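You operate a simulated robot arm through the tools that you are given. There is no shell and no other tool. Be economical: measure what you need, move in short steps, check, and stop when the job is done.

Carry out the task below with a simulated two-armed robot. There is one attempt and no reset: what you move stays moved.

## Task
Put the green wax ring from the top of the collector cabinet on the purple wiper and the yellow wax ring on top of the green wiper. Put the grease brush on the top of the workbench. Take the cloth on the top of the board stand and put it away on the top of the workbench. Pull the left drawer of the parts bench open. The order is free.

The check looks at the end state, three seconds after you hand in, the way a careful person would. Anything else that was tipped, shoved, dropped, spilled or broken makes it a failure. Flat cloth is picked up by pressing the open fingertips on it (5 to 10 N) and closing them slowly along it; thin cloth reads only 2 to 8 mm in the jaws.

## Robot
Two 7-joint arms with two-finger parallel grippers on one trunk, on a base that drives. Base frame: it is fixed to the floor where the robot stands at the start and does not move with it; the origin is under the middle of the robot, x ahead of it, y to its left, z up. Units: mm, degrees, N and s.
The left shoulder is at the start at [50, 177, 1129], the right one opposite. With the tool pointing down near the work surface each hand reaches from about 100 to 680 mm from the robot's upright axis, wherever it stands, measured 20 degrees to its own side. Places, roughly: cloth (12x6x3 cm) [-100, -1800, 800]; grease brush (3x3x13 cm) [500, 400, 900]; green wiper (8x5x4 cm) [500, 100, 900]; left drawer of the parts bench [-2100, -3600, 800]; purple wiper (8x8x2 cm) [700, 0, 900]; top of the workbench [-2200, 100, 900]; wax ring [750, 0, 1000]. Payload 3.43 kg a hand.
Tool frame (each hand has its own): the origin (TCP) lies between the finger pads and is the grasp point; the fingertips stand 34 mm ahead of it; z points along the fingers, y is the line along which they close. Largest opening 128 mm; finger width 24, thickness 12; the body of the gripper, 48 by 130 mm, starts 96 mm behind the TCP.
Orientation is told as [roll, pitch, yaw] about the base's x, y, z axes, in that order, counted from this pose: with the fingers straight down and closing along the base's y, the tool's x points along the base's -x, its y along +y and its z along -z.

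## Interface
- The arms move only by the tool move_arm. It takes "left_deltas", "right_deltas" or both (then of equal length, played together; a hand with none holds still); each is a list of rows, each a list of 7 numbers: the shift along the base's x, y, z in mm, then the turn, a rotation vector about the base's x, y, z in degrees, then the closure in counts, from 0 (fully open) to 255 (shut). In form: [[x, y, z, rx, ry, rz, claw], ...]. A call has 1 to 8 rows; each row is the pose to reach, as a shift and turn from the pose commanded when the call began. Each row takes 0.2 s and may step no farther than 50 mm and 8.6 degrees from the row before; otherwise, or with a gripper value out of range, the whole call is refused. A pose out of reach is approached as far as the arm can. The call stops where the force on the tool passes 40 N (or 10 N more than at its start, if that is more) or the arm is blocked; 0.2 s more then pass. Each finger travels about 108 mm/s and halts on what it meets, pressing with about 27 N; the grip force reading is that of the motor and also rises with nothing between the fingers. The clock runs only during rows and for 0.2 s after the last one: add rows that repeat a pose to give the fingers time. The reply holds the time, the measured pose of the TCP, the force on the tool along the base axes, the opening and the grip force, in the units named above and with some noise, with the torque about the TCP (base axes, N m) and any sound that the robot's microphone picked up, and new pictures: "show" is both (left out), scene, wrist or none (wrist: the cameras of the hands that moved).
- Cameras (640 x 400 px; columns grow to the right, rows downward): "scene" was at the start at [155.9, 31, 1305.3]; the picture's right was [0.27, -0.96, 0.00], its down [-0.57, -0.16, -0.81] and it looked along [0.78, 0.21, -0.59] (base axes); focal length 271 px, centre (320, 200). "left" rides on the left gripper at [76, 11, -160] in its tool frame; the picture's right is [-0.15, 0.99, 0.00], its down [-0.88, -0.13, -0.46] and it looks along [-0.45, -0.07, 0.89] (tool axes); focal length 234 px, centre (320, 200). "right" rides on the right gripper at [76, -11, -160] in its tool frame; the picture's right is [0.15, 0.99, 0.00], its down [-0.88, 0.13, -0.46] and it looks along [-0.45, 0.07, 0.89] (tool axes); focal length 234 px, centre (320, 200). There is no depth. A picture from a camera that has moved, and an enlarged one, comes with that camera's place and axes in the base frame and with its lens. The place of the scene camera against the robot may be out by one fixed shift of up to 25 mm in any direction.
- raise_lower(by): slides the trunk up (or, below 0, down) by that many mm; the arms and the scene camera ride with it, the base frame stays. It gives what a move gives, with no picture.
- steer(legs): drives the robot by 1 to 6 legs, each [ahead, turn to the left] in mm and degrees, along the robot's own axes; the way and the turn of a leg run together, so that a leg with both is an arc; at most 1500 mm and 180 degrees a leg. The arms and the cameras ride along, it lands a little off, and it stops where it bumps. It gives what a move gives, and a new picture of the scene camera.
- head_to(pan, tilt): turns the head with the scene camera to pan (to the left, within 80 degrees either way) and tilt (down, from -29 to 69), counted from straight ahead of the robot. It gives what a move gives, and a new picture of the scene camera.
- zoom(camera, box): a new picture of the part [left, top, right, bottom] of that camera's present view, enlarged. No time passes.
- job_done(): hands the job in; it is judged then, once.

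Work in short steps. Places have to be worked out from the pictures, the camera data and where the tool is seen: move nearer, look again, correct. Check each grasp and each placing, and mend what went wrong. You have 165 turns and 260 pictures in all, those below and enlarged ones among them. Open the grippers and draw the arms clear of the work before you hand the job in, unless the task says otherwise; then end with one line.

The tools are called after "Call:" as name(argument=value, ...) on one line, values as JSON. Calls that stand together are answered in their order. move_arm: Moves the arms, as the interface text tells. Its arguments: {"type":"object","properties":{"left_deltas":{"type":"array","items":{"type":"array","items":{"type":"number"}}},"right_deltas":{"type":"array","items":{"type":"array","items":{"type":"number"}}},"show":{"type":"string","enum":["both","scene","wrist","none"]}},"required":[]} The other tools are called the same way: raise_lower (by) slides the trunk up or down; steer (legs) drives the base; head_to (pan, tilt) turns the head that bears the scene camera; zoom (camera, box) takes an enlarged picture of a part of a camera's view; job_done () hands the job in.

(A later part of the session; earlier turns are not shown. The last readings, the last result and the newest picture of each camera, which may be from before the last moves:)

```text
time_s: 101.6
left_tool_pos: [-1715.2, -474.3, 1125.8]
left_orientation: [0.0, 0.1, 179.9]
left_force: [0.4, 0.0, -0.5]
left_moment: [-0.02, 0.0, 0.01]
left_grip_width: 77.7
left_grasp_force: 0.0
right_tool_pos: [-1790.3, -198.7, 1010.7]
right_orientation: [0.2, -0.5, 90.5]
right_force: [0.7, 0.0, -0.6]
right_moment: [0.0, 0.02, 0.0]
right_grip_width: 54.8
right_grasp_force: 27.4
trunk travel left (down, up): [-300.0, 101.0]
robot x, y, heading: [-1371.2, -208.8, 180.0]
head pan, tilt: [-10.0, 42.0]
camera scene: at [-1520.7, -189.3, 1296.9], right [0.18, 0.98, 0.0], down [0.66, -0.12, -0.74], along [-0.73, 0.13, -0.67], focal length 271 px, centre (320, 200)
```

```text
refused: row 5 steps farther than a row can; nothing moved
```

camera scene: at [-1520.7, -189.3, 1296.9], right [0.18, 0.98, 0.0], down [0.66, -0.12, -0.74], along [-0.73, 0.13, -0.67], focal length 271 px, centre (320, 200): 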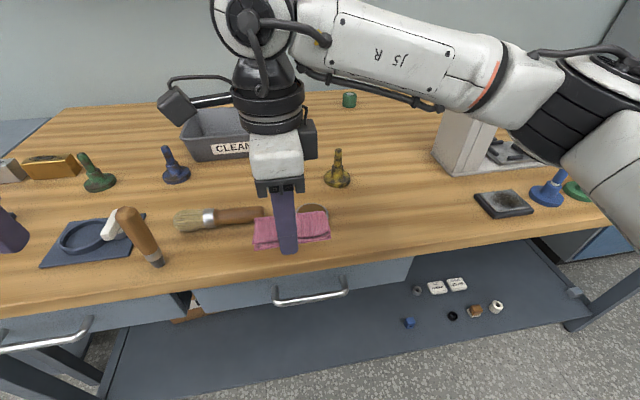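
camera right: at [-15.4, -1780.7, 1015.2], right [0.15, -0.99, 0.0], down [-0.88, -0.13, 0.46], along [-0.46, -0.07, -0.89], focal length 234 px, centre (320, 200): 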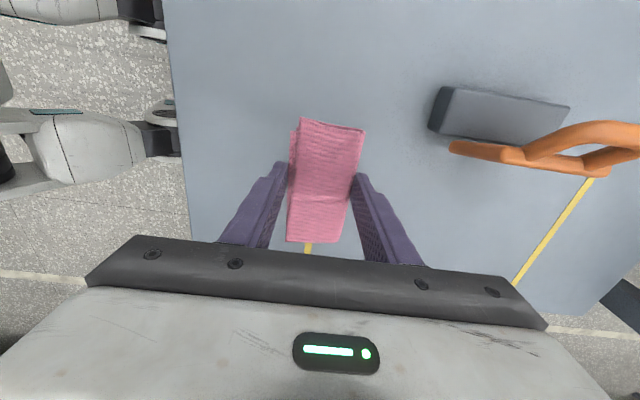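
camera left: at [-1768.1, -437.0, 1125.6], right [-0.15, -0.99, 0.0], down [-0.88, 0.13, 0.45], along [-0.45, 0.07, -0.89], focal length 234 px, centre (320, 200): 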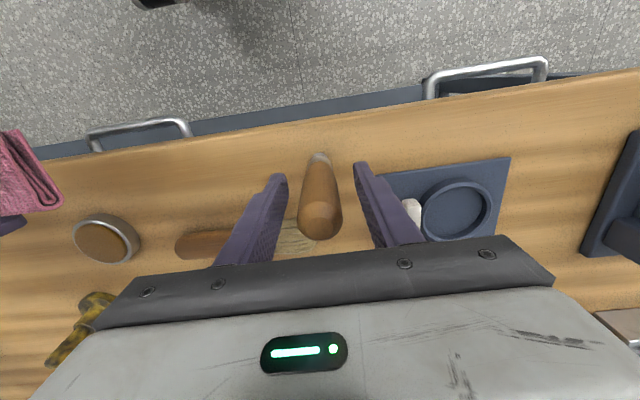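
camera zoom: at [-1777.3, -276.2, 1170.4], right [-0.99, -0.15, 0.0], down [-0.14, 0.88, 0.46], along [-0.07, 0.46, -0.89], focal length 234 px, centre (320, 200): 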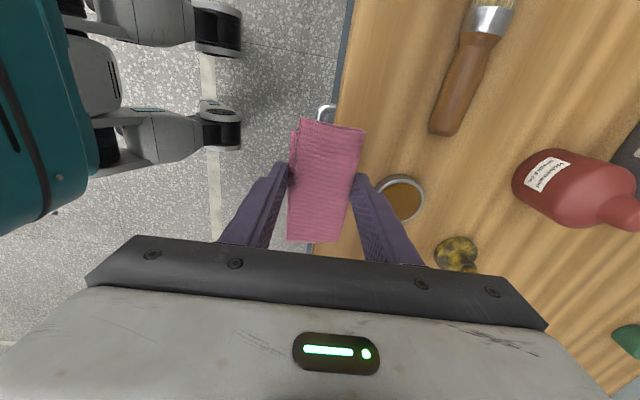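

Call:
move_arm(right_deltas=[[0, 42, 10, 0, 0, 0, 255], [-10, 84, 10, 0, 0, 0, 255], [-22, 126, 5, 0, 0, 0, 255], [-36, 168, 0, 0, 0, 0, 255], [-52, 208, -8, 0, 0, 0, 255], [-68, 246, -16, 0, 0, 0, 255], [-80, 272, -40, 0, 0, 0, 255]])

```text
time_s: 103.2
left_tool_pos: [-1714.1, -474.2, 1126.1]
left_orientation: [0.0, 0.1, 180.0]
left_force: [-0.5, 0.2, 0.3]
left_moment: [0.0, -0.01, 0.0]
left_grip_width: 77.8
left_grasp_force: 0.2
right_tool_pos: [-1870.8, 73.2, 969.1]
right_orientation: [0.1, -0.5, 90.5]
right_force: [0.6, -0.3, 0.4]
right_moment: [-0.01, -0.01, 0.03]
right_grip_width: 54.8
right_grasp_force: 27.0
trunk travel left (down, up): [-300.0, 101.0]
robot x, y, heading: [-1374.4, -210.0, 180.0]
head pan, tilt: [-10.0, 42.0]
camera scene: at [-1520.8, -188.8, 1296.9], right [0.18, 0.98, 0.0], down [0.66, -0.12, -0.74], along [-0.73, 0.13, -0.67], focal length 271 px, centre (320, 200)
camera right: at [-1857.3, -3.7, 1129.6], right [-0.99, -0.15, 0.0], down [-0.14, 0.88, 0.46], along [-0.07, 0.46, -0.89], focal length 234 px, centre (320, 200)
```

scene: 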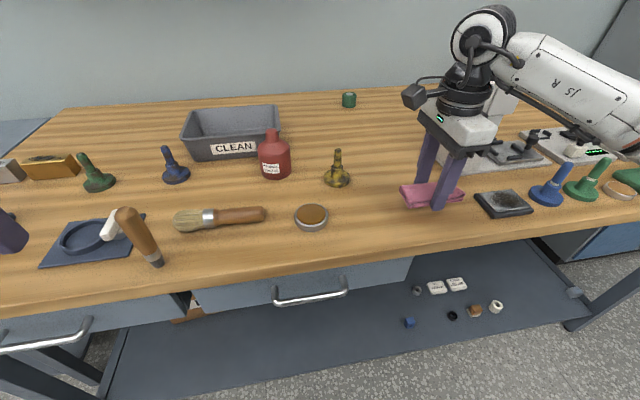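
right: 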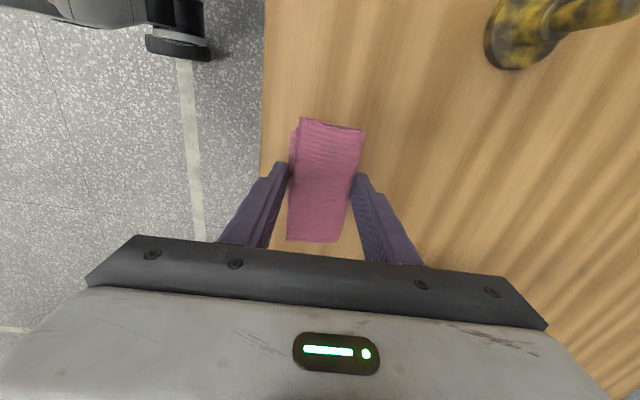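

Edge ≈ -1807 there; I go 14 mm further in and 8 mm away from the dark tile, then lower near contact (expected TCP ≈ 917).

Call:
move_arm(right_deltas=[[-14, -8, -10, 0, 0, 0, 255], [-14, -8, -30, 0, 0, 0, 255], [-14, -8, -42, 0, 0, 0, 255], [-14, -8, -46, 0, 0, 0, 255]])

Call:
zoom(camera="scene", box=[380, 140, 540, 240])

```text
time_s: 104.2
left_tool_pos: [-1713.6, -473.7, 1126.2]
left_orientation: [-0.1, 0.1, 179.9]
left_force: [0.6, 0.4, 0.9]
left_moment: [-0.02, -0.01, -0.02]
left_grip_width: 77.9
left_grasp_force: 0.0
right_tool_pos: [-1884.6, 64.6, 924.0]
right_orientation: [0.3, -0.4, 90.4]
right_force: [0.2, 0.0, 0.5]
right_moment: [-0.01, -0.01, 0.0]
right_grip_width: 54.8
right_grasp_force: 27.3
trunk travel left (down, up): [-300.0, 101.0]
robot x, y, heading: [-1368.3, -211.8, 180.0]
head pan, tilt: [-10.0, 42.0]
camera scene: at [-1520.6, -189.2, 1296.9], right [0.18, 0.98, 0.0], down [0.66, -0.12, -0.74], along [-0.73, 0.13, -0.67], focal length 271 px, centre (320, 200)
camera right: at [-1871.0, -12.2, 1084.1], right [-0.99, -0.15, 0.0], down [-0.14, 0.88, 0.46], along [-0.07, 0.46, -0.89], focal length 234 px, centre (320, 200)
```

scene: 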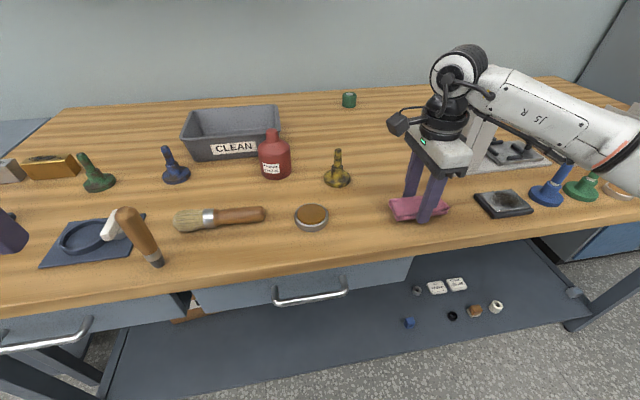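
right: 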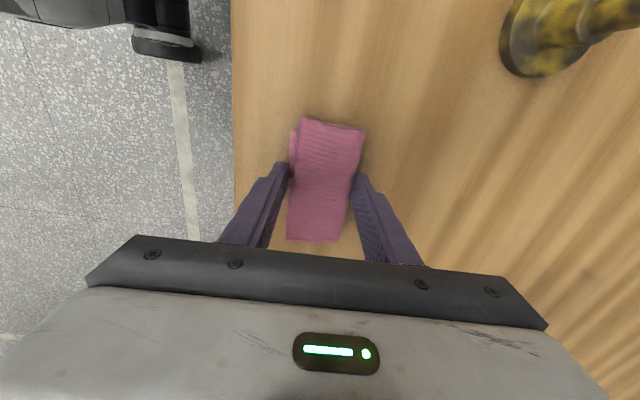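

```text
4.00 times, centred on (460, 190) of scene
camera zoom: at [-1520.6, -189.2, 1296.9], right [0.18, 0.98, 0.0], down [0.66, -0.12, -0.74], along [-0.73, 0.13, -0.67], focal length 1084 px, centre (-240, 240)
```

zoom: 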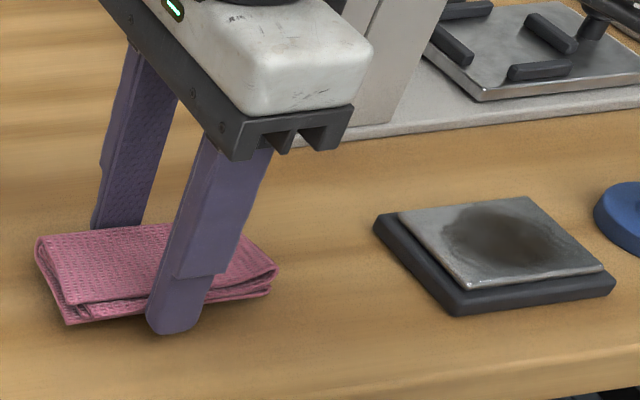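

Just above the bench. Final gentle lowering.

Call:
move_arm(right_deltas=[[0, 0, -2, 0, 0, 0, 255], [0, 0, -4, 0, 0, 0, 255]], show="none")

Call:
move_arm(right_deltas=[[0, 0, -1.5, 0, 0, 0, 255], [0, 0, -2.5, 0, 0, 0, 255]], show="none")

Call:
zoom(camera="scene", box=[370, 150, 490, 240])

```text
time_s: 104.8
left_tool_pos: [-1714.4, -474.9, 1126.2]
left_orientation: [-0.1, 0.1, 179.9]
left_force: [0.3, 0.2, 0.6]
left_moment: [0.01, -0.01, -0.02]
left_grip_width: 77.9
left_grasp_force: 0.0
right_tool_pos: [-1884.7, 66.5, 920.3]
right_orientation: [0.2, -0.5, 90.4]
right_force: [0.0, -0.4, -0.6]
right_moment: [-0.02, -0.06, -0.01]
right_grip_width: 55.1
right_grasp_force: 27.2
trunk travel left (down, up): [-300.0, 101.0]
robot x, y, heading: [-1371.0, -208.5, 179.6]
head pan, tilt: [-10.0, 42.0]
```

```text
time_s: 105.4
left_tool_pos: [-1715.2, -475.4, 1125.3]
left_orientation: [0.0, 0.0, 179.8]
left_force: [0.3, 0.0, 0.5]
left_moment: [0.0, -0.04, -0.03]
left_grip_width: 77.5
left_grasp_force: 0.1
right_tool_pos: [-1885.5, 66.2, 916.3]
right_orientation: [0.2, -0.5, 90.5]
right_force: [0.0, 0.8, -0.7]
right_moment: [-0.01, -0.03, 0.0]
right_grip_width: 54.8
right_grasp_force: 27.1
trunk travel left (down, up): [-300.0, 101.0]
robot x, y, heading: [-1370.0, -208.6, 179.9]
head pan, tilt: [-10.0, 42.0]
```

```text
4.44 times, centred on (430, 195) of scene
camera zoom: at [-1520.6, -189.2, 1296.9], right [0.18, 0.98, 0.0], down [0.66, -0.12, -0.74], along [-0.73, 0.13, -0.67], focal length 1205 px, centre (-169, 222)
```

zoom: 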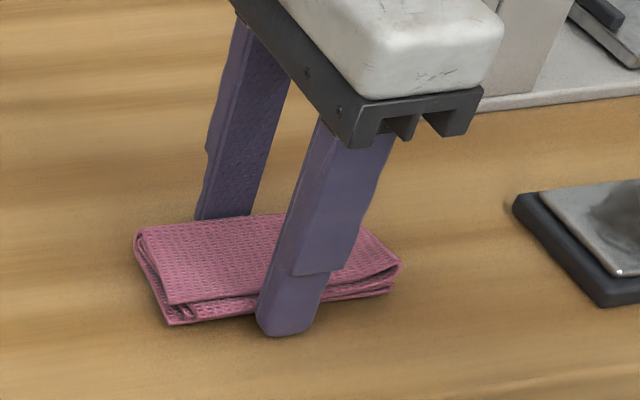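

Call:
move_arm(right_deltas=[[0, 0, -1.5, 0, 0, 0, 255], [0, 0, -3, 0, 0, 0, 255]], show="none")

Call:
move_arm(right_deltas=[[0, 0, -1.5, 0, 0, 0, 255], [0, 0, -3, 0, 0, 0, 255]], show="none")

```text
time_s: 106.0
left_tool_pos: [-1714.7, -475.0, 1125.0]
left_orientation: [-0.1, 0.2, 179.8]
left_force: [0.1, 0.4, -0.7]
left_moment: [0.05, -0.03, 0.01]
left_grip_width: 77.9
left_grasp_force: 0.2
right_tool_pos: [-1885.8, 66.0, 915.0]
right_orientation: [0.2, -0.5, 90.4]
right_force: [1.0, -1.5, -0.5]
right_moment: [-0.02, -0.02, 0.0]
right_grip_width: 55.0
right_grasp_force: 26.6
trunk travel left (down, up): [-300.0, 101.0]
robot x, y, heading: [-1371.2, -212.2, 180.0]
head pan, tilt: [-10.0, 42.0]
```

```text
time_s: 106.6
left_tool_pos: [-1713.2, -474.4, 1126.9]
left_orientation: [-0.1, 0.1, 179.9]
left_force: [-0.7, -0.2, 1.0]
left_moment: [-0.02, 0.01, 0.0]
left_grip_width: 77.8
left_grasp_force: 0.1
right_tool_pos: [-1884.7, 65.2, 914.4]
right_orientation: [0.4, -0.5, 90.4]
right_force: [0.1, 2.7, 13.5]
right_moment: [0.09, -0.47, 0.09]
right_grip_width: 54.7
right_grasp_force: 27.0
trunk travel left (down, up): [-300.0, 101.0]
robot x, y, heading: [-1370.9, -209.7, 179.7]
head pan, tilt: [-10.0, 42.0]
```

Contact (13 N). I open and lift straight off.

Call:
move_arm(right_deltas=[[0, 0, 2, 0, 0, 0, 200], [0, 0, 2, 0, 0, 0, 110], [0, 0, 2, 0, 0, 0, 75], [0, 0, 2, 0, 0, 0, 75], [0, 0, 30, 0, 0, 0, 75], [0, 0, 75, 0, 0, 0, 75], [0, 0, 120, 0, 0, 0, 75], [45, 0, 135, 0, 0, 0, 40]])

```text
time_s: 108.4
left_tool_pos: [-1713.4, -473.2, 1126.8]
left_orientation: [0.0, 0.0, 179.9]
left_force: [-0.8, 0.2, 0.2]
left_moment: [-0.02, 0.0, 0.04]
left_grip_width: 77.8
left_grasp_force: 0.1
right_tool_pos: [-1839.0, 65.8, 1047.0]
right_orientation: [0.1, -0.5, 90.4]
right_force: [0.1, 0.1, 0.5]
right_moment: [0.01, 0.01, 0.0]
right_grip_width: 107.9
right_grasp_force: 0.1
trunk travel left (down, up): [-300.0, 101.0]
robot x, y, heading: [-1371.3, -212.9, 180.0]
head pan, tilt: [-10.0, 42.0]
camera scene: at [-1519.8, -188.9, 1297.0], right [0.18, 0.98, 0.0], down [0.66, -0.12, -0.74], along [-0.73, 0.13, -0.67], focal length 271 px, centre (320, 200)
camera right: at [-1824.9, -12.1, 1206.6], right [-0.99, -0.15, 0.0], down [-0.14, 0.88, 0.46], along [-0.07, 0.46, -0.89], focal length 234 px, centre (320, 200)
```

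scene: 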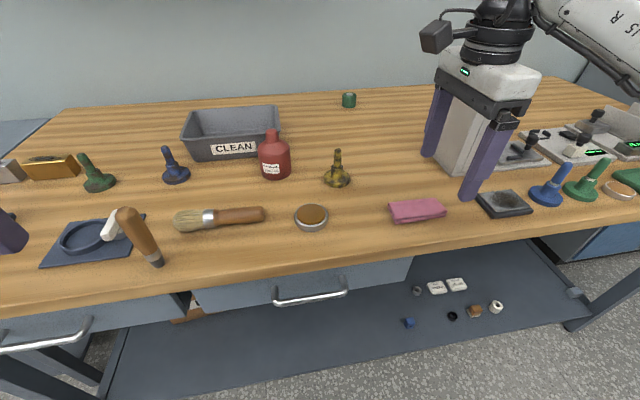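
right: 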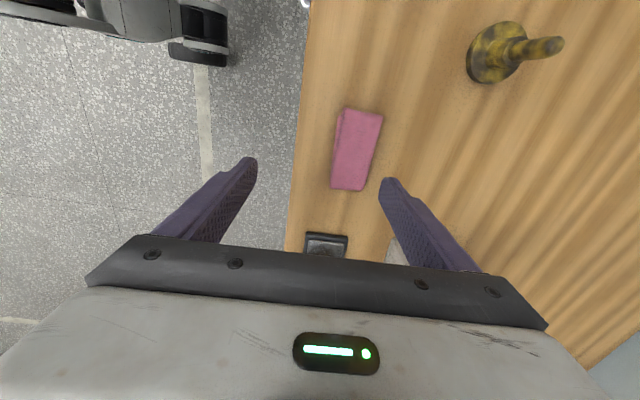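

Cloth and brush are on the workbench. I draw the right hand in, back off, and turn to head along the aisle toward the parts bench (left drawer ≈(-2100,-3600)).

Call:
move_arm(right_deltas=[[40, -10, 20, 0, 0, -8, 40], [80, -20, 35, 0, 0, -16, 40], [120, -30, 45, 0, 0, -24, 40], [160, -40, 50, 0, 0, -32, 40]], show="none")

Call:
steer(legs=[[-370, 0], [0, 90]])

Call:
head_to(pan=-25, tilt=20)

```text
time_s: 109.4
left_tool_pos: [-1713.9, -475.4, 1125.9]
left_orientation: [-0.1, 0.1, 179.9]
left_force: [-0.8, 0.1, -0.6]
left_moment: [-0.03, 0.02, -0.01]
left_grip_width: 77.6
left_grasp_force: 0.0
right_tool_pos: [-1678.5, 24.5, 1096.0]
right_orientation: [0.1, -0.4, 58.4]
right_force: [-0.7, 0.4, -1.1]
right_moment: [-0.02, 0.03, -0.03]
right_grip_width: 107.9
right_grasp_force: 0.1
trunk travel left (down, up): [-300.0, 101.0]
robot x, y, heading: [-1373.1, -209.4, 179.7]
head pan, tilt: [-10.0, 42.0]
```

```text
time_s: 115.6
left_tool_pos: [-728.1, -553.1, 1126.2]
left_orientation: [-0.1, 0.1, -89.1]
left_force: [-0.3, 0.8, -0.7]
left_moment: [0.05, 0.01, -0.03]
left_grip_width: 77.9
left_grasp_force: 0.1
right_tool_pos: [-1227.2, -526.1, 1096.0]
right_orientation: [0.2, -0.5, 149.4]
right_force: [0.6, 0.4, 0.1]
right_moment: [0.01, 0.02, 0.03]
right_grip_width: 107.6
right_grasp_force: 0.1
trunk travel left (down, up): [-300.0, 101.0]
robot x, y, heading: [-998.7, -212.9, -89.2]
head pan, tilt: [-10.0, 42.0]
camera scene: at [-1007.1, -357.9, 1296.9], right [-0.99, 0.16, 0.0], down [0.11, 0.66, -0.74], along [-0.12, -0.73, -0.67], focal length 271 px, centre (320, 200)
```

scene: 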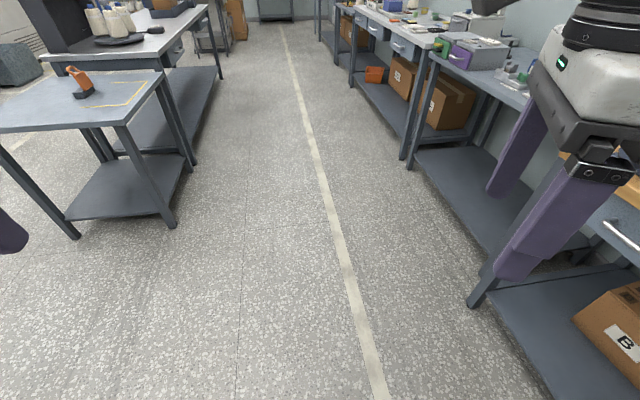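

```text
time_s: 116.5
left_tool_pos: [-728.6, -554.0, 1124.9]
left_orientation: [0.0, 0.1, -89.3]
left_force: [0.1, 0.5, -0.3]
left_moment: [0.03, -0.03, 0.01]
left_grip_width: 78.0
left_grasp_force: 0.1
right_tool_pos: [-1228.9, -526.1, 1097.4]
right_orientation: [0.2, -0.5, 149.4]
right_force: [-0.2, 0.4, -0.5]
right_moment: [-0.02, -0.02, 0.0]
right_grip_width: 108.0
right_grasp_force: 0.0
trunk travel left (down, up): [-300.0, 101.0]
robot x, y, heading: [-997.4, -214.9, -89.2]
head pan, tilt: [-25.0, 20.0]
camera scene: at [-1032.0, -360.4, 1331.2], right [-0.91, 0.41, 0.0], down [0.14, 0.31, -0.94], along [-0.38, -0.86, -0.34], focal length 271 px, centre (320, 200)
```

scene: 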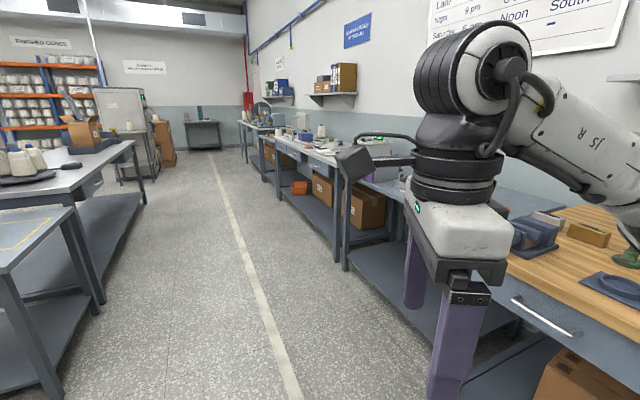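

The aisle is clear; I drive 2400 mm along it and look at the parts bench.

Call:
steer(legs=[[1300, -1], [1100, 0]])

Call:
head_to(pan=-60, tilt=28)

```text
time_s: 128.2
left_tool_pos: [-736.1, -2948.8, 1126.3]
left_orientation: [0.0, 0.1, -90.8]
left_force: [0.2, -0.4, -0.1]
left_moment: [-0.01, -0.01, 0.0]
left_grip_width: 78.0
left_grasp_force: 0.0
right_tool_pos: [-1235.1, -2908.8, 1095.7]
right_orientation: [0.2, -0.5, 147.7]
right_force: [0.6, -0.5, 0.3]
right_moment: [-0.01, -0.02, 0.01]
right_grip_width: 107.8
right_grasp_force: 0.1
trunk travel left (down, up): [-300.0, 101.0]
robot x, y, heading: [-992.2, -2598.9, -90.8]
head pan, tilt: [-25.0, 20.0]
camera scene: at [-1034.2, -2747.5, 1331.2], right [-0.9, 0.44, 0.0], down [0.15, 0.31, -0.94], along [-0.41, -0.85, -0.34], focal length 271 px, centre (320, 200)
```

scene: 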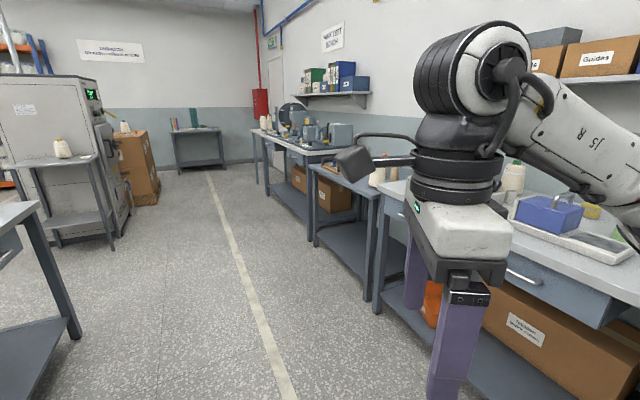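

```text
time_s: 129.2
left_tool_pos: [-735.7, -2948.6, 1126.3]
left_orientation: [0.1, 0.2, -90.7]
left_force: [0.1, -0.4, 0.3]
left_moment: [0.01, 0.03, 0.0]
left_grip_width: 77.9
left_grasp_force: 0.0
right_tool_pos: [-1233.7, -2909.1, 1096.6]
right_orientation: [0.2, -0.5, 147.8]
right_force: [-0.4, 0.0, 0.2]
right_moment: [0.03, 0.01, 0.01]
right_grip_width: 108.0
right_grasp_force: 0.1
trunk travel left (down, up): [-300.0, 101.0]
robot x, y, heading: [-995.6, -2604.0, -90.7]
head pan, tilt: [-60.0, 28.0]
camera scene: at [-1073.2, -2708.0, 1318.4], right [-0.49, 0.87, 0.0], down [0.41, 0.23, -0.88], along [-0.77, -0.43, -0.47], focal length 271 px, centre (320, 200)
```

scene: 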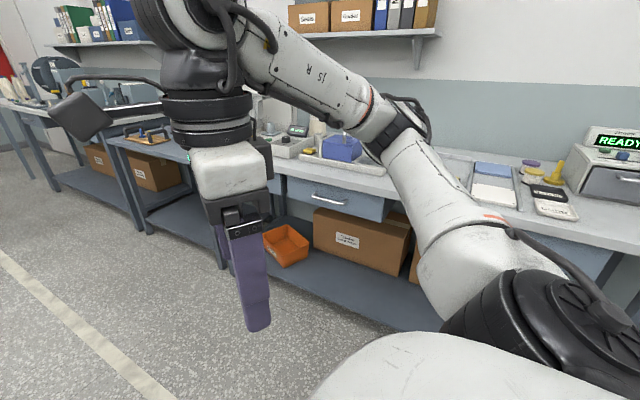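

The right arm blocks the view. I drive on 600 mm and turn to face the bench.

Call:
steer(legs=[[600, 0], [0, -89]])

Call:
head_to(pan=0, tilt=28)

```text
time_s: 136.4
left_tool_pos: [-1344.9, -3479.3, 1124.8]
left_orientation: [-0.1, 0.1, -179.4]
left_force: [0.7, -0.2, 0.2]
left_moment: [0.02, 0.03, -0.01]
left_grip_width: 77.8
left_grasp_force: 0.1
right_tool_pos: [-1316.2, -2980.2, 1096.3]
right_orientation: [0.2, -0.5, 59.0]
right_force: [-0.2, 1.6, 0.0]
right_moment: [-0.01, -0.01, -0.02]
right_grip_width: 108.0
right_grasp_force: 0.0
trunk travel left (down, up): [-300.0, 101.0]
robot x, y, heading: [-1004.7, -3211.9, -179.5]
head pan, tilt: [-60.0, 28.0]
camera scene: at [-1118.2, -3127.4, 1318.4], right [0.86, 0.51, 0.0], down [0.24, -0.4, -0.88], along [-0.45, 0.76, -0.47], focal length 271 px, centre (320, 200)
```

scene: 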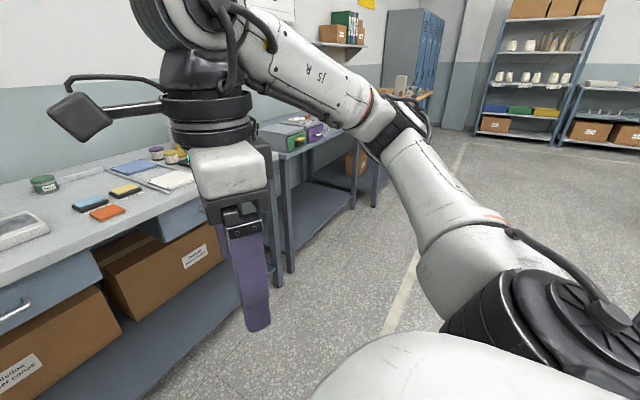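

```text
time_s: 137.7
left_tool_pos: [-1344.2, -3479.3, 1125.7]
left_orientation: [0.0, 0.1, -179.4]
left_force: [-0.3, 0.6, -0.7]
left_moment: [0.01, 0.02, -0.06]
left_grip_width: 77.7
left_grasp_force: 0.1
right_tool_pos: [-1315.3, -2979.7, 1096.4]
right_orientation: [0.1, -0.4, 59.2]
right_force: [-0.6, -0.5, 0.6]
right_moment: [0.01, -0.01, 0.01]
right_grip_width: 107.9
right_grasp_force: 0.0
trunk travel left (down, up): [-300.0, 101.0]
robot x, y, heading: [-1003.5, -3211.4, -179.5]
head pan, tilt: [0.0, 28.0]
camera scene: at [-1163.0, -3206.8, 1318.4], right [-0.01, 1.0, 0.0], down [0.47, 0.0, -0.88], along [-0.88, -0.01, -0.47], focal length 271 px, centre (320, 200)
```

scene: 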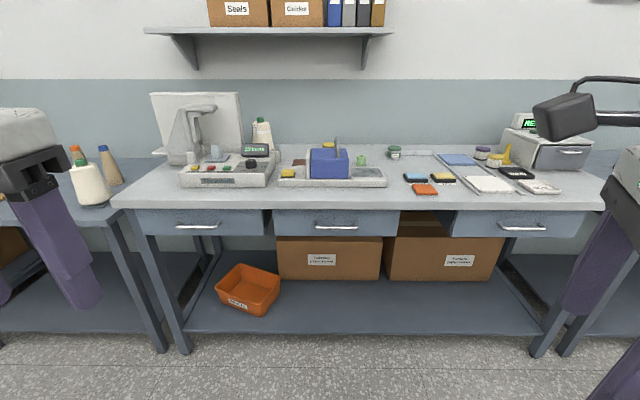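

The parts bench has three drawers; the left drawer's handle is at about (-1930,-3634,800). I drive to about (-1330,-3440), facing the bench, with the handle ahead of the left shoulder.

Call:
steer(legs=[[0, 35], [390, 0], [0, -35]])

Call:
head_to(pan=20, tilt=40)

```text
time_s: 143.5
left_tool_pos: [-1661.1, -3706.7, 1125.6]
left_orientation: [0.1, 0.1, -179.2]
left_force: [0.9, 0.6, -0.5]
left_moment: [-0.01, 0.02, -0.02]
left_grip_width: 77.7
left_grasp_force: 0.1
right_tool_pos: [-1635.4, -3205.8, 1097.3]
right_orientation: [0.2, -0.4, 59.4]
right_force: [0.2, -0.2, 0.2]
right_moment: [0.0, 0.0, 0.01]
right_grip_width: 108.0
right_grasp_force: 0.1
trunk travel left (down, up): [-300.0, 101.0]
robot x, y, heading: [-1325.4, -3438.4, -179.4]
head pan, tilt: [0.0, 28.0]
camera scene: at [-1481.7, -3433.7, 1318.4], right [-0.01, 1.0, 0.0], down [0.47, 0.01, -0.88], along [-0.88, -0.01, -0.47], focal length 271 px, centre (320, 200)
```

scene: 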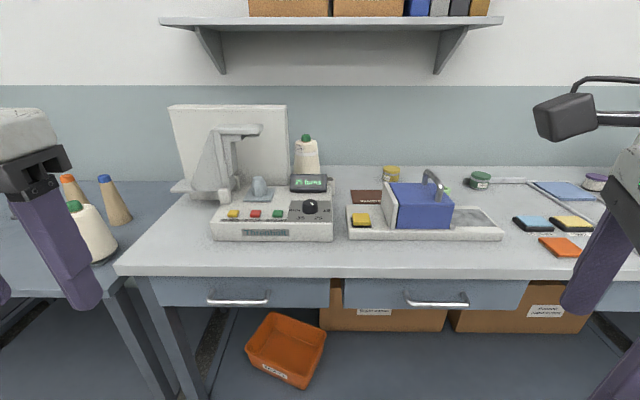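

```text
time_s: 144.3
left_tool_pos: [-1662.3, -3708.3, 1125.4]
left_orientation: [-0.2, 0.0, -179.1]
left_force: [0.4, 0.1, 0.2]
left_moment: [0.0, 0.0, 0.01]
left_grip_width: 77.9
left_grasp_force: 0.1
right_tool_pos: [-1634.4, -3207.6, 1097.3]
right_orientation: [0.2, -0.4, 59.4]
right_force: [0.2, 0.3, -0.2]
right_moment: [0.01, 0.02, -0.02]
right_grip_width: 107.8
right_grasp_force: 0.0
trunk travel left (down, up): [-300.0, 101.0]
robot x, y, heading: [-1321.8, -3439.4, -178.9]
head pan, tilt: [20.0, 40.0]
camera scene: at [-1470.0, -3462.8, 1299.9], right [-0.35, 0.94, 0.0], down [0.6, 0.23, -0.77], along [-0.72, -0.27, -0.64], focal length 271 px, centre (320, 200)
```

scene: 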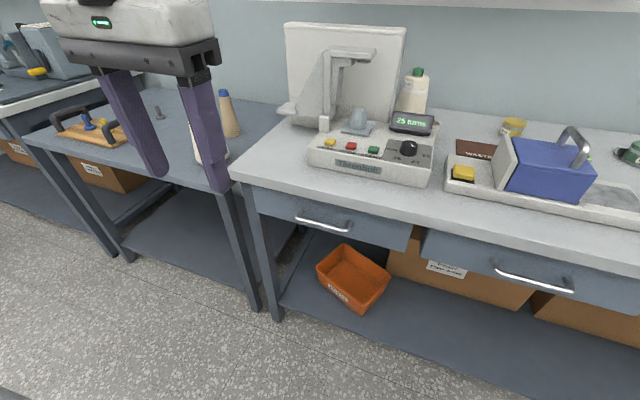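

Triangulated handle: ≈(-1938,-3635,796). I begin turning the left hand to point forward at the drawer, fingers to close vertically, while moving it in front of the bench.

Call:
move_arm(left_deltas=[[-18, 8, -15, 4.6, 4.6, 4.6, 110], [-36, 16, -30, 9.2, 9.2, 9.2, 110], [-54, 24, -45, 13.8, 13.8, 13.8, 110], [-72, 32, -60, 18.4, 18.4, 18.4, 110], [-90, 40, -75, 23, 23, 23, 110], [-108, 48, -90, 27.6, 27.6, 27.6, 110], [-124, 54, -105, 32.2, 32.2, 32.2, 110], [-130, 58, -120, 36.8, 36.8, 36.8, 110]], show="scene")

```text
time_s: 146.1
left_tool_pos: [-1792.0, -3650.6, 1006.5]
left_orientation: [-48.5, -18.6, -131.2]
left_force: [-0.1, -0.9, 1.4]
left_moment: [0.02, -0.01, 0.01]
left_grip_width: 72.8
left_grasp_force: 0.0
right_tool_pos: [-1635.6, -3208.5, 1096.2]
right_orientation: [0.2, -0.4, 59.4]
right_force: [0.4, 0.0, -0.1]
right_moment: [0.02, 0.02, 0.0]
right_grip_width: 107.9
right_grasp_force: 0.0
trunk travel left (down, up): [-300.0, 101.0]
robot x, y, heading: [-1319.0, -3442.0, -179.2]
head pan, tilt: [20.0, 40.0]
camera scene: at [-1470.2, -3463.9, 1299.8], right [-0.36, 0.93, 0.0], down [0.6, 0.23, -0.77], along [-0.72, -0.27, -0.64], focal length 271 px, centre (320, 200)
```

scene: 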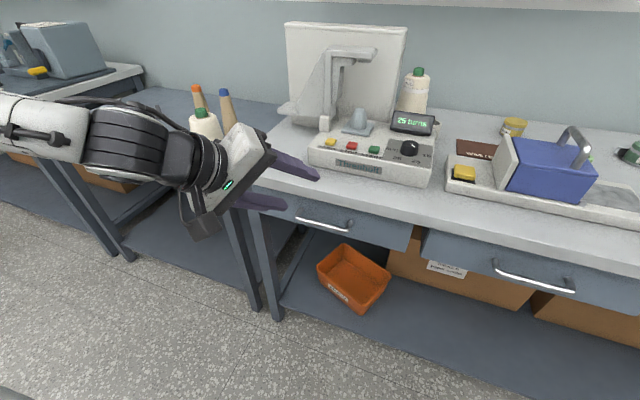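

Reachable so far. I finish the turn (56° more) while coming down a bit.

Call:
move_arm(left_deltas=[[0, 0, -12, 4.6, 4.6, 4.6, 110], [0, 0, -25, 9.2, 9.2, 9.2, 110], [0, 0, -40, 13.8, 13.8, 13.8, 110], [0, 0, -55, 18.4, 18.4, 18.4, 110], [0, 0, -70, 23, 23, 23, 110], [0, 0, -85, 27.6, 27.6, 27.6, 110], [0, 0, -100, 32, 32, 32, 110]])

```text
time_s: 147.7
left_tool_pos: [-1790.9, -3663.2, 899.6]
left_orientation: [-89.0, -11.7, -94.9]
left_force: [-0.8, 0.9, 0.8]
left_moment: [0.03, -0.06, 0.17]
left_grip_width: 72.7
left_grasp_force: 0.1
left hand out of reach, approached as far as the arm can: row 3, 4, 5
right_tool_pos: [-1635.4, -3208.4, 1096.4]
right_orientation: [0.1, -0.6, 59.3]
right_force: [-0.1, 0.1, -0.6]
right_moment: [0.0, 0.04, 0.01]
right_grip_width: 108.0
right_grasp_force: 0.1
trunk travel left (down, up): [-300.0, 101.0]
robot x, y, heading: [-1321.9, -3436.3, -179.2]
head pan, tilt: [20.0, 40.0]
camera scene: at [-1470.0, -3461.9, 1299.8], right [-0.36, 0.93, 0.0], down [0.6, 0.23, -0.77], along [-0.72, -0.27, -0.64], focal length 271 px, centre (320, 200)
camera left: at [-1625.3, -3606.0, 874.9], right [-0.01, -0.35, -0.94], down [0.38, -0.87, 0.32], along [-0.93, -0.35, 0.14], focal length 234 px, centre (320, 200)
```

scene: 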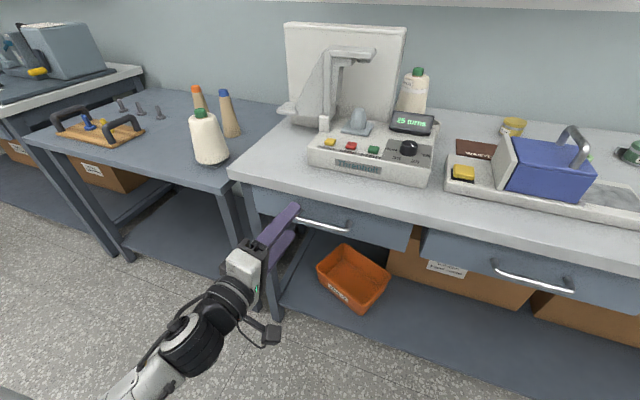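
left: 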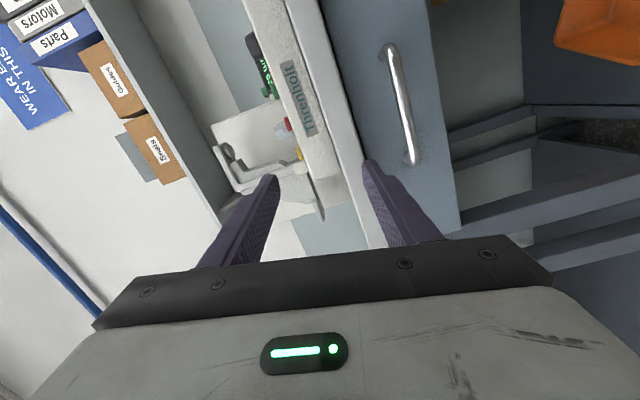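

The hand now points forward with the handle in view. I let the pose settle and lower toward handle height, keeping 130 mm back.

Call:
move_arm(left_deltas=[[0, 0, -5, 0, 0, 0, 110], [0, 0, -20, 0, 0, 0, 110], [0, 0, -40, 0, 0, 0, 110], [0, 0, -60, 0, 0, 0, 110]], show="wrist")

```text
time_s: 148.7
left_tool_pos: [-1792.0, -3649.3, 845.9]
left_orientation: [-89.6, 0.2, -90.6]
left_force: [-0.2, -1.2, 0.1]
left_moment: [0.0, 0.04, -0.01]
left_grip_width: 72.9
left_grasp_force: 0.0
right_tool_pos: [-1635.7, -3207.7, 1095.6]
right_orientation: [0.2, -0.4, 59.4]
right_force: [-0.2, 0.0, -0.1]
right_moment: [0.01, -0.03, -0.03]
right_grip_width: 108.1
right_grasp_force: 0.0
trunk travel left (down, up): [-300.0, 101.0]
robot x, y, heading: [-1323.6, -3441.5, -179.0]
head pan, tilt: [20.0, 40.0]
camera left: at [-1631.9, -3576.3, 835.5], right [0.0, -0.14, -0.99], down [0.45, -0.89, 0.13], along [-0.89, -0.44, 0.06], focal length 234 px, centre (320, 200)
```

left: 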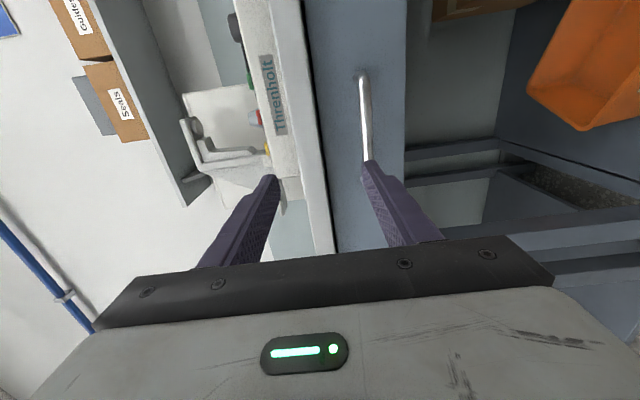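

Orientation is right. The bar is at about z≈786, centre y≈-3636. I lower to that height and re-check.

Call:
move_arm(left_deltas=[[0, 5, -25, 0, 0, 0, 120], [0, 12, -50, 0, 0, 0, 130], [0, 13, -59, 0, 0, 0, 130], [-30, 13, -59, 0, 0, 0, 130]])

Call:
zoom(camera="scene", box=[220, 160, 420, 300])

```text
time_s: 149.7
left_tool_pos: [-1814.8, -3643.3, 773.8]
left_orientation: [-88.1, -1.7, -91.4]
left_force: [-0.1, 0.1, -0.4]
left_moment: [-0.02, 0.02, -0.02]
left_grip_width: 62.5
left_grasp_force: 0.0
right_tool_pos: [-1635.9, -3207.0, 1094.8]
right_orientation: [0.1, -0.6, 59.5]
right_force: [0.3, -0.1, 0.6]
right_moment: [0.0, 0.01, 0.01]
right_grip_width: 107.8
right_grasp_force: 0.0
trunk travel left (down, up): [-300.0, 101.0]
robot x, y, heading: [-1320.5, -3434.3, -179.2]
head pan, tilt: [20.0, 40.0]
camera scene: at [-1470.4, -3462.8, 1299.8], right [-0.36, 0.93, 0.0], down [0.6, 0.23, -0.77], along [-0.72, -0.27, -0.64], focal length 271 px, centre (320, 200)
camera left: at [-1652.7, -3572.0, 764.6], right [0.03, -0.18, -0.98], down [0.43, -0.89, 0.17], along [-0.9, -0.43, 0.05], focal length 234 px, centre (320, 200)
```

scene: 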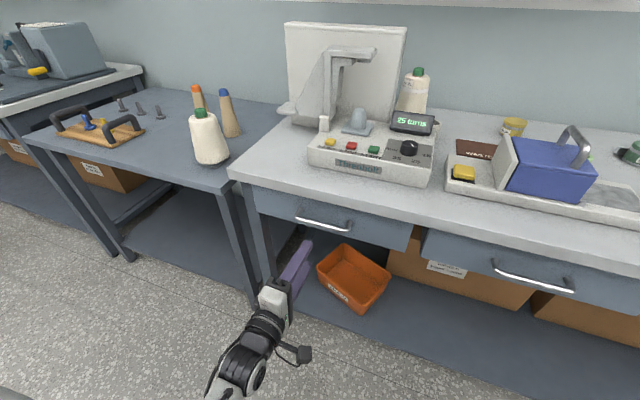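
left: 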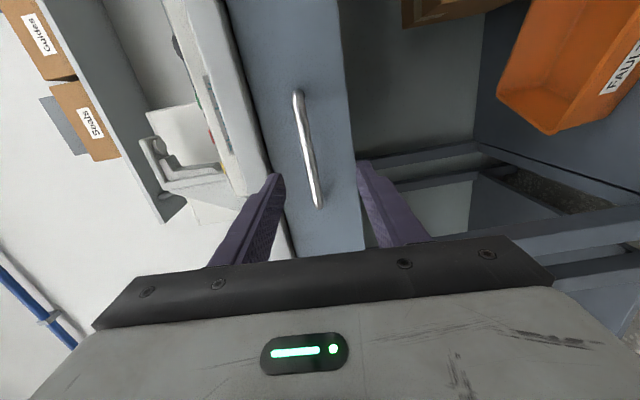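

```text
2.86 times, centred on (320, 230) of scene
camera zoom: at [-1470.4, -3462.8, 1299.8], right [-0.36, 0.93, 0.0], down [0.6, 0.23, -0.77], along [-0.72, -0.27, -0.64], focal length 775 px, centre (320, 114)
```

zoom: 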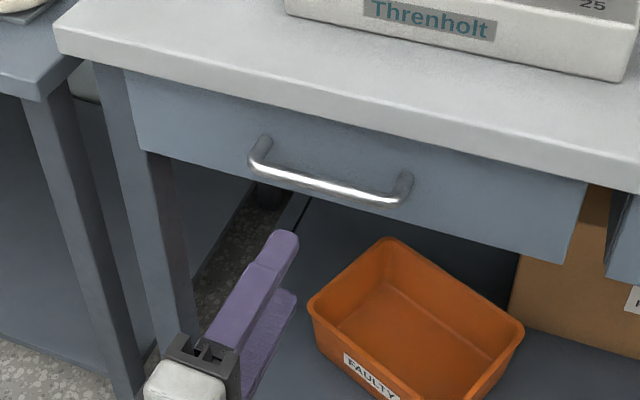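

Bar now judged at z≈782, centre y≈-3643. I centre on it and advance to x≈-1885.

Call:
move_arm(left_deltas=[[0, -3, -4, 0, 0, 0, 130], [-25, -4, -4, 0, 0, 0, 130], [-50, -4, -4, 0, 0, 0, 130], [-60, -4, -4, 0, 0, 0, 130], [-60, -4, -4, 0, 0, 0, 130]], show="wrist")

Call:
zoom(camera="scene", box=[220, 160, 420, 300])

```text
time_s: 150.9
left_tool_pos: [-1878.6, -3646.7, 776.6]
left_orientation: [-88.9, -0.8, -90.8]
left_force: [-0.9, -0.4, 1.3]
left_moment: [-0.01, 0.01, 0.0]
left_grip_width: 62.6
left_grasp_force: 0.2
right_tool_pos: [-1635.8, -3207.4, 1095.3]
right_orientation: [0.2, -0.5, 59.4]
right_force: [0.3, 0.6, 0.5]
right_moment: [-0.02, -0.01, -0.02]
right_grip_width: 107.9
right_grasp_force: 0.0
trunk travel left (down, up): [-300.0, 101.0]
robot x, y, heading: [-1317.6, -3435.6, -179.2]
head pan, tilt: [20.0, 40.0]
camera left: at [-1717.5, -3573.7, 766.4], right [0.02, -0.16, -0.99], down [0.44, -0.88, 0.15], along [-0.9, -0.44, 0.06], focal length 234 px, centre (320, 200)
```

left: 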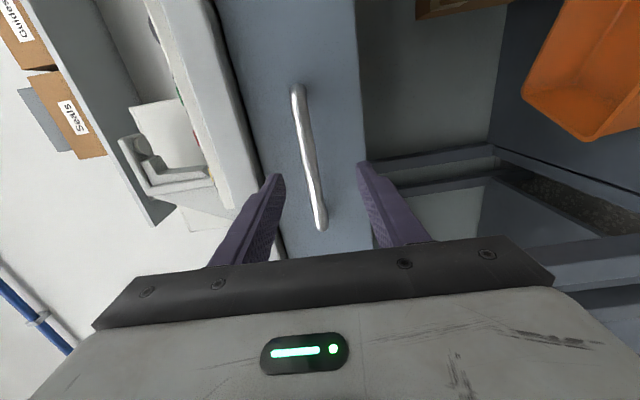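

```text
2.86 times, centred on (320, 230) of scene
camera zoom: at [-1470.0, -3462.9, 1299.9], right [-0.36, 0.93, 0.0], down [0.6, 0.23, -0.77], along [-0.72, -0.27, -0.64], focal length 775 px, centre (320, 114)
```

zoom: 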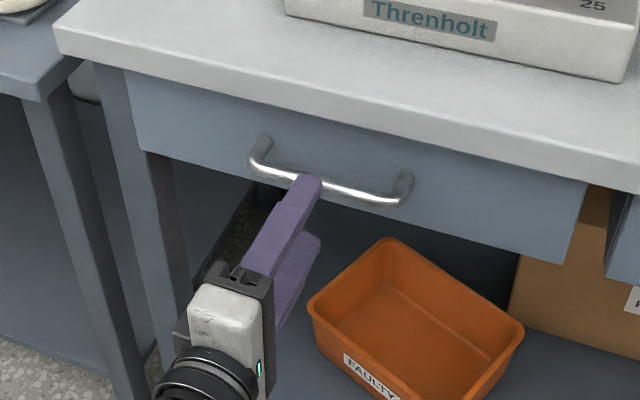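

The bar lies between the finger planes, slightly above the midline. I raise 6 mm and advance 40 mm more.

Call:
move_arm(left_deltas=[[0, 3, 6, 0, 0, 0, 130], [-20, 3, 6, 0, 0, 0, 130], [-40, 3, 6, 0, 0, 0, 130], [-40, 3, 6, 0, 0, 0, 130]], show="wrist")

Call:
zoom(camera="scene", box=[260, 180, 380, 270])

```text
time_s: 151.9
left_tool_pos: [-1915.4, -3648.0, 778.0]
left_orientation: [-88.4, -1.7, -90.7]
left_force: [-1.3, 0.4, 0.1]
left_moment: [-0.03, -0.02, 0.02]
left_grip_width: 62.8
left_grasp_force: 0.0
right_tool_pos: [-1634.3, -3208.7, 1097.8]
right_orientation: [0.1, -0.5, 59.4]
right_force: [0.1, 0.2, 0.1]
right_moment: [0.03, -0.01, 0.01]
right_grip_width: 108.0
right_grasp_force: 0.0
trunk travel left (down, up): [-300.0, 101.0]
robot x, y, heading: [-1325.6, -3442.6, -179.4]
head pan, tilt: [20.0, 40.0]
camera left: at [-1754.6, -3575.8, 767.7], right [0.03, -0.18, -0.98], down [0.44, -0.88, 0.17], along [-0.9, -0.44, 0.06], focal length 234 px, centre (320, 200)
```

left: 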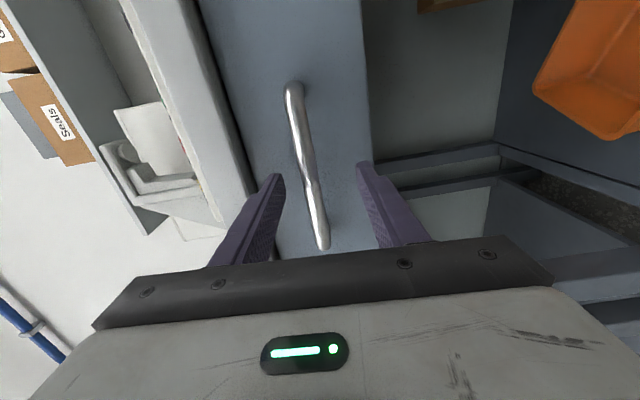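

```text
4.44 times, centred on (320, 225) of scene
camera zoom: at [-1470.0, -3462.9, 1299.9], right [-0.36, 0.93, 0.0], down [0.6, 0.23, -0.77], along [-0.72, -0.27, -0.64], focal length 1205 px, centre (320, 89)
```

zoom: 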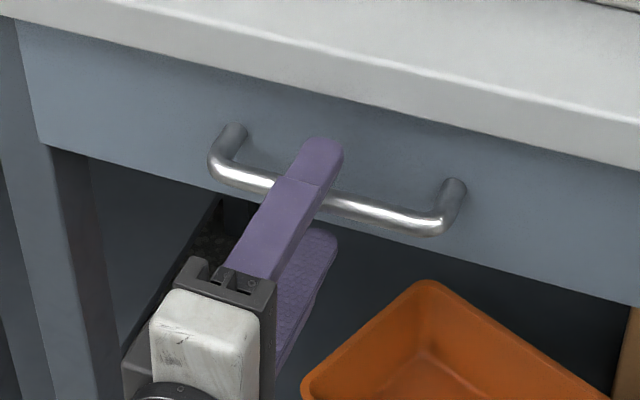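

The upper finger is over the bar, nothing touched yet. I raise 5 mm, advance 8 mm and close slowly.

Call:
move_arm(left_deltas=[[-4, 0, 5, 0, 0, 0, 130], [-8, 0, 5, 0, 0, 0, 150], [-8, 0, 5, 0, 0, 0, 175], [-8, 0, 5, 0, 0, 0, 200], [-8, 0, 5, 0, 0, 0, 225], [-8, 0, 5, 0, 0, 0, 250], [-8, 0, 5, 0, 0, 0, 250]], show="wrist")

Call:
zoom(camera="scene", box=[260, 180, 380, 270])

```text
time_s: 153.5
left_tool_pos: [-1922.7, -3650.5, 784.2]
left_orientation: [-88.7, -1.6, -90.5]
left_force: [5.2, 1.7, 8.9]
left_moment: [1.22, 0.11, 0.34]
left_grip_width: 15.0
left_grasp_force: 45.3
right_tool_pos: [-1633.8, -3208.2, 1097.1]
right_orientation: [0.2, -0.4, 59.4]
right_force: [0.1, -0.5, 0.1]
right_moment: [0.01, -0.04, 0.03]
right_grip_width: 107.9
right_grasp_force: 0.1
trunk travel left (down, up): [-300.0, 101.0]
robot x, y, heading: [-1323.9, -3438.6, -179.3]
head pan, tilt: [20.0, 40.0]
camera left: at [-1762.4, -3577.3, 773.8], right [0.02, -0.17, -0.98], down [0.45, -0.88, 0.17], along [-0.9, -0.44, 0.06], focal length 234 px, centre (320, 200)
```

left: 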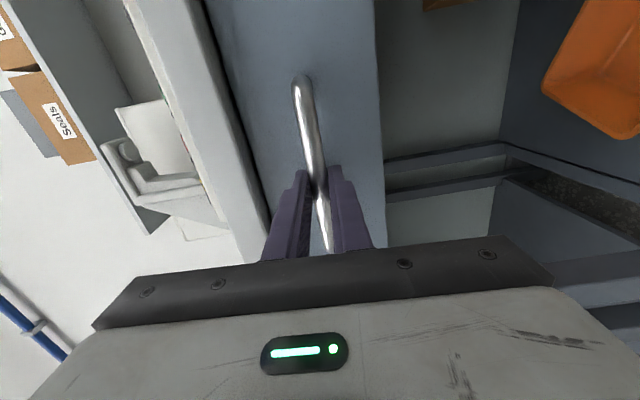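

```text
4.44 times, centred on (320, 225) of scene
camera zoom: at [-1468.7, -3462.7, 1300.1], right [-0.36, 0.93, 0.0], down [0.6, 0.23, -0.77], along [-0.72, -0.27, -0.64], focal length 1205 px, centre (320, 89)
```

zoom: 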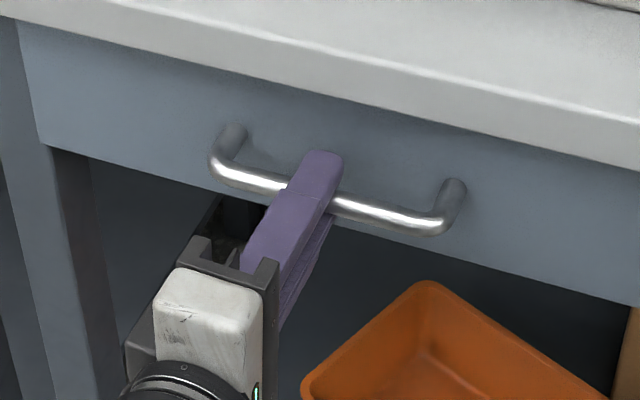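

The bar is gripped (15 mm). I pull 80 mm with the arm first to see the drawer follow.

Call:
move_arm(left_deltas=[[10, 0, 0, 0, 0, 0, 250], [22, 0, 0, 0, 0, 0, 250], [36, 0, 0, 0, 0, 0, 250], [50, 0, 0, 0, 0, 0, 250], [65, 0, 0, 0, 0, 0, 250], [80, 0, 0, 0, 0, 0, 250]], show="scene")

```text
time_s: 153.9
left_tool_pos: [-1923.4, -3650.0, 784.2]
left_orientation: [-87.9, -1.4, -90.8]
left_force: [1.0, 2.4, -3.2]
left_moment: [1.32, -0.02, 0.24]
left_grip_width: 15.1
left_grasp_force: 45.0
right_tool_pos: [-1633.7, -3208.0, 1095.7]
right_orientation: [0.1, -0.6, 59.5]
right_force: [0.0, 0.0, -0.2]
right_moment: [0.02, -0.02, -0.01]
right_grip_width: 107.6
right_grasp_force: 0.1
trunk travel left (down, up): [-300.0, 101.0]
robot x, y, heading: [-1323.7, -3440.1, -179.2]
head pan, tilt: [20.0, 40.0]
stopped in row 2 (left hand): the force on the tool passed its limit (the readings are from after the stop); the commanded pose is now the measured one
camera scene: at [-1469.8, -3462.9, 1299.8], right [-0.36, 0.93, 0.0], down [0.6, 0.23, -0.77], along [-0.72, -0.27, -0.64], focal length 271 px, centre (320, 200)
```

scene: 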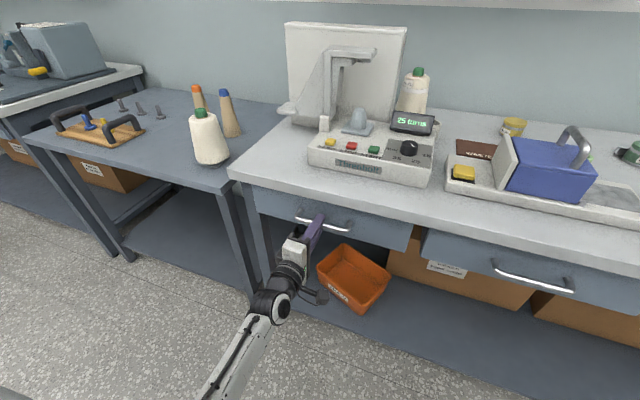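

The force limit tripped (quick start or stiff drawer). I try again more slowly.

Call:
move_arm(left_deltas=[[2, 0, 0, 0, 0, 0, 255], [4, 0, 0, 0, 0, 0, 255], [6, 0, 0, 0, 0, 0, 255], [9, 0, 0, 0, 0, 0, 255], [12, 0, 0, 0, 0, 0, 255], [16, 0, 0, 0, 0, 0, 255]], show="none")

```text
time_s: 155.3
left_tool_pos: [-1907.5, -3650.8, 785.2]
left_orientation: [-88.1, -1.8, -90.8]
left_force: [-0.8, 5.7, -10.0]
left_moment: [1.08, -0.13, -0.23]
left_grip_width: 15.2
left_grasp_force: 45.0
right_tool_pos: [-1636.3, -3207.2, 1095.9]
right_orientation: [0.2, -0.5, 59.4]
right_force: [-0.1, -0.2, 0.2]
right_moment: [-0.02, 0.01, 0.03]
right_grip_width: 108.0
right_grasp_force: 0.2
trunk travel left (down, up): [-300.0, 101.0]
robot x, y, heading: [-1319.2, -3438.3, -179.0]
head pan, tilt: [20.0, 40.0]
```

It moved 16 mm freely. I continue and check that the drawer follows.

Call:
move_arm(left_deltas=[[4, 0, 0, 0, 0, 0, 255], [9, 0, 0, 0, 0, 0, 255], [15, 0, 0, 0, 0, 0, 255], [22, 0, 0, 0, 0, 0, 255], [29, 0, 0, 0, 0, 0, 255], [36, 0, 0, 0, 0, 0, 255], [43, 0, 0, 0, 0, 0, 255], [50, 0, 0, 0, 0, 0, 255]], show="scene")

```text
time_s: 157.1
left_tool_pos: [-1856.3, -3650.5, 785.2]
left_orientation: [-88.1, -1.4, -90.7]
left_force: [1.4, 0.8, -9.8]
left_moment: [1.15, -0.21, 1.37]
left_grip_width: 15.2
left_grasp_force: 44.5
right_tool_pos: [-1635.7, -3207.5, 1096.9]
right_orientation: [0.0, -0.5, 59.4]
right_force: [0.1, -0.6, -0.5]
right_moment: [-0.03, 0.02, -0.01]
right_grip_width: 107.7
right_grasp_force: 0.1
trunk travel left (down, up): [-300.0, 101.0]
robot x, y, heading: [-1321.5, -3440.3, -179.3]
head pan, tilt: [20.0, 40.0]
camera scene: at [-1470.4, -3463.4, 1299.7], right [-0.36, 0.93, 0.0], down [0.6, 0.23, -0.77], along [-0.72, -0.27, -0.64], focal length 271 px, centre (320, 200)
```

scene: 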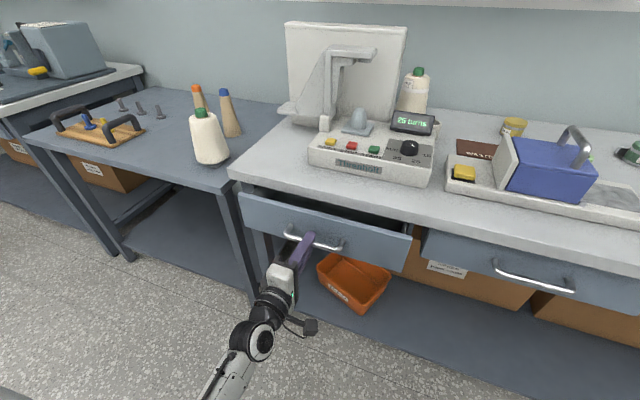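

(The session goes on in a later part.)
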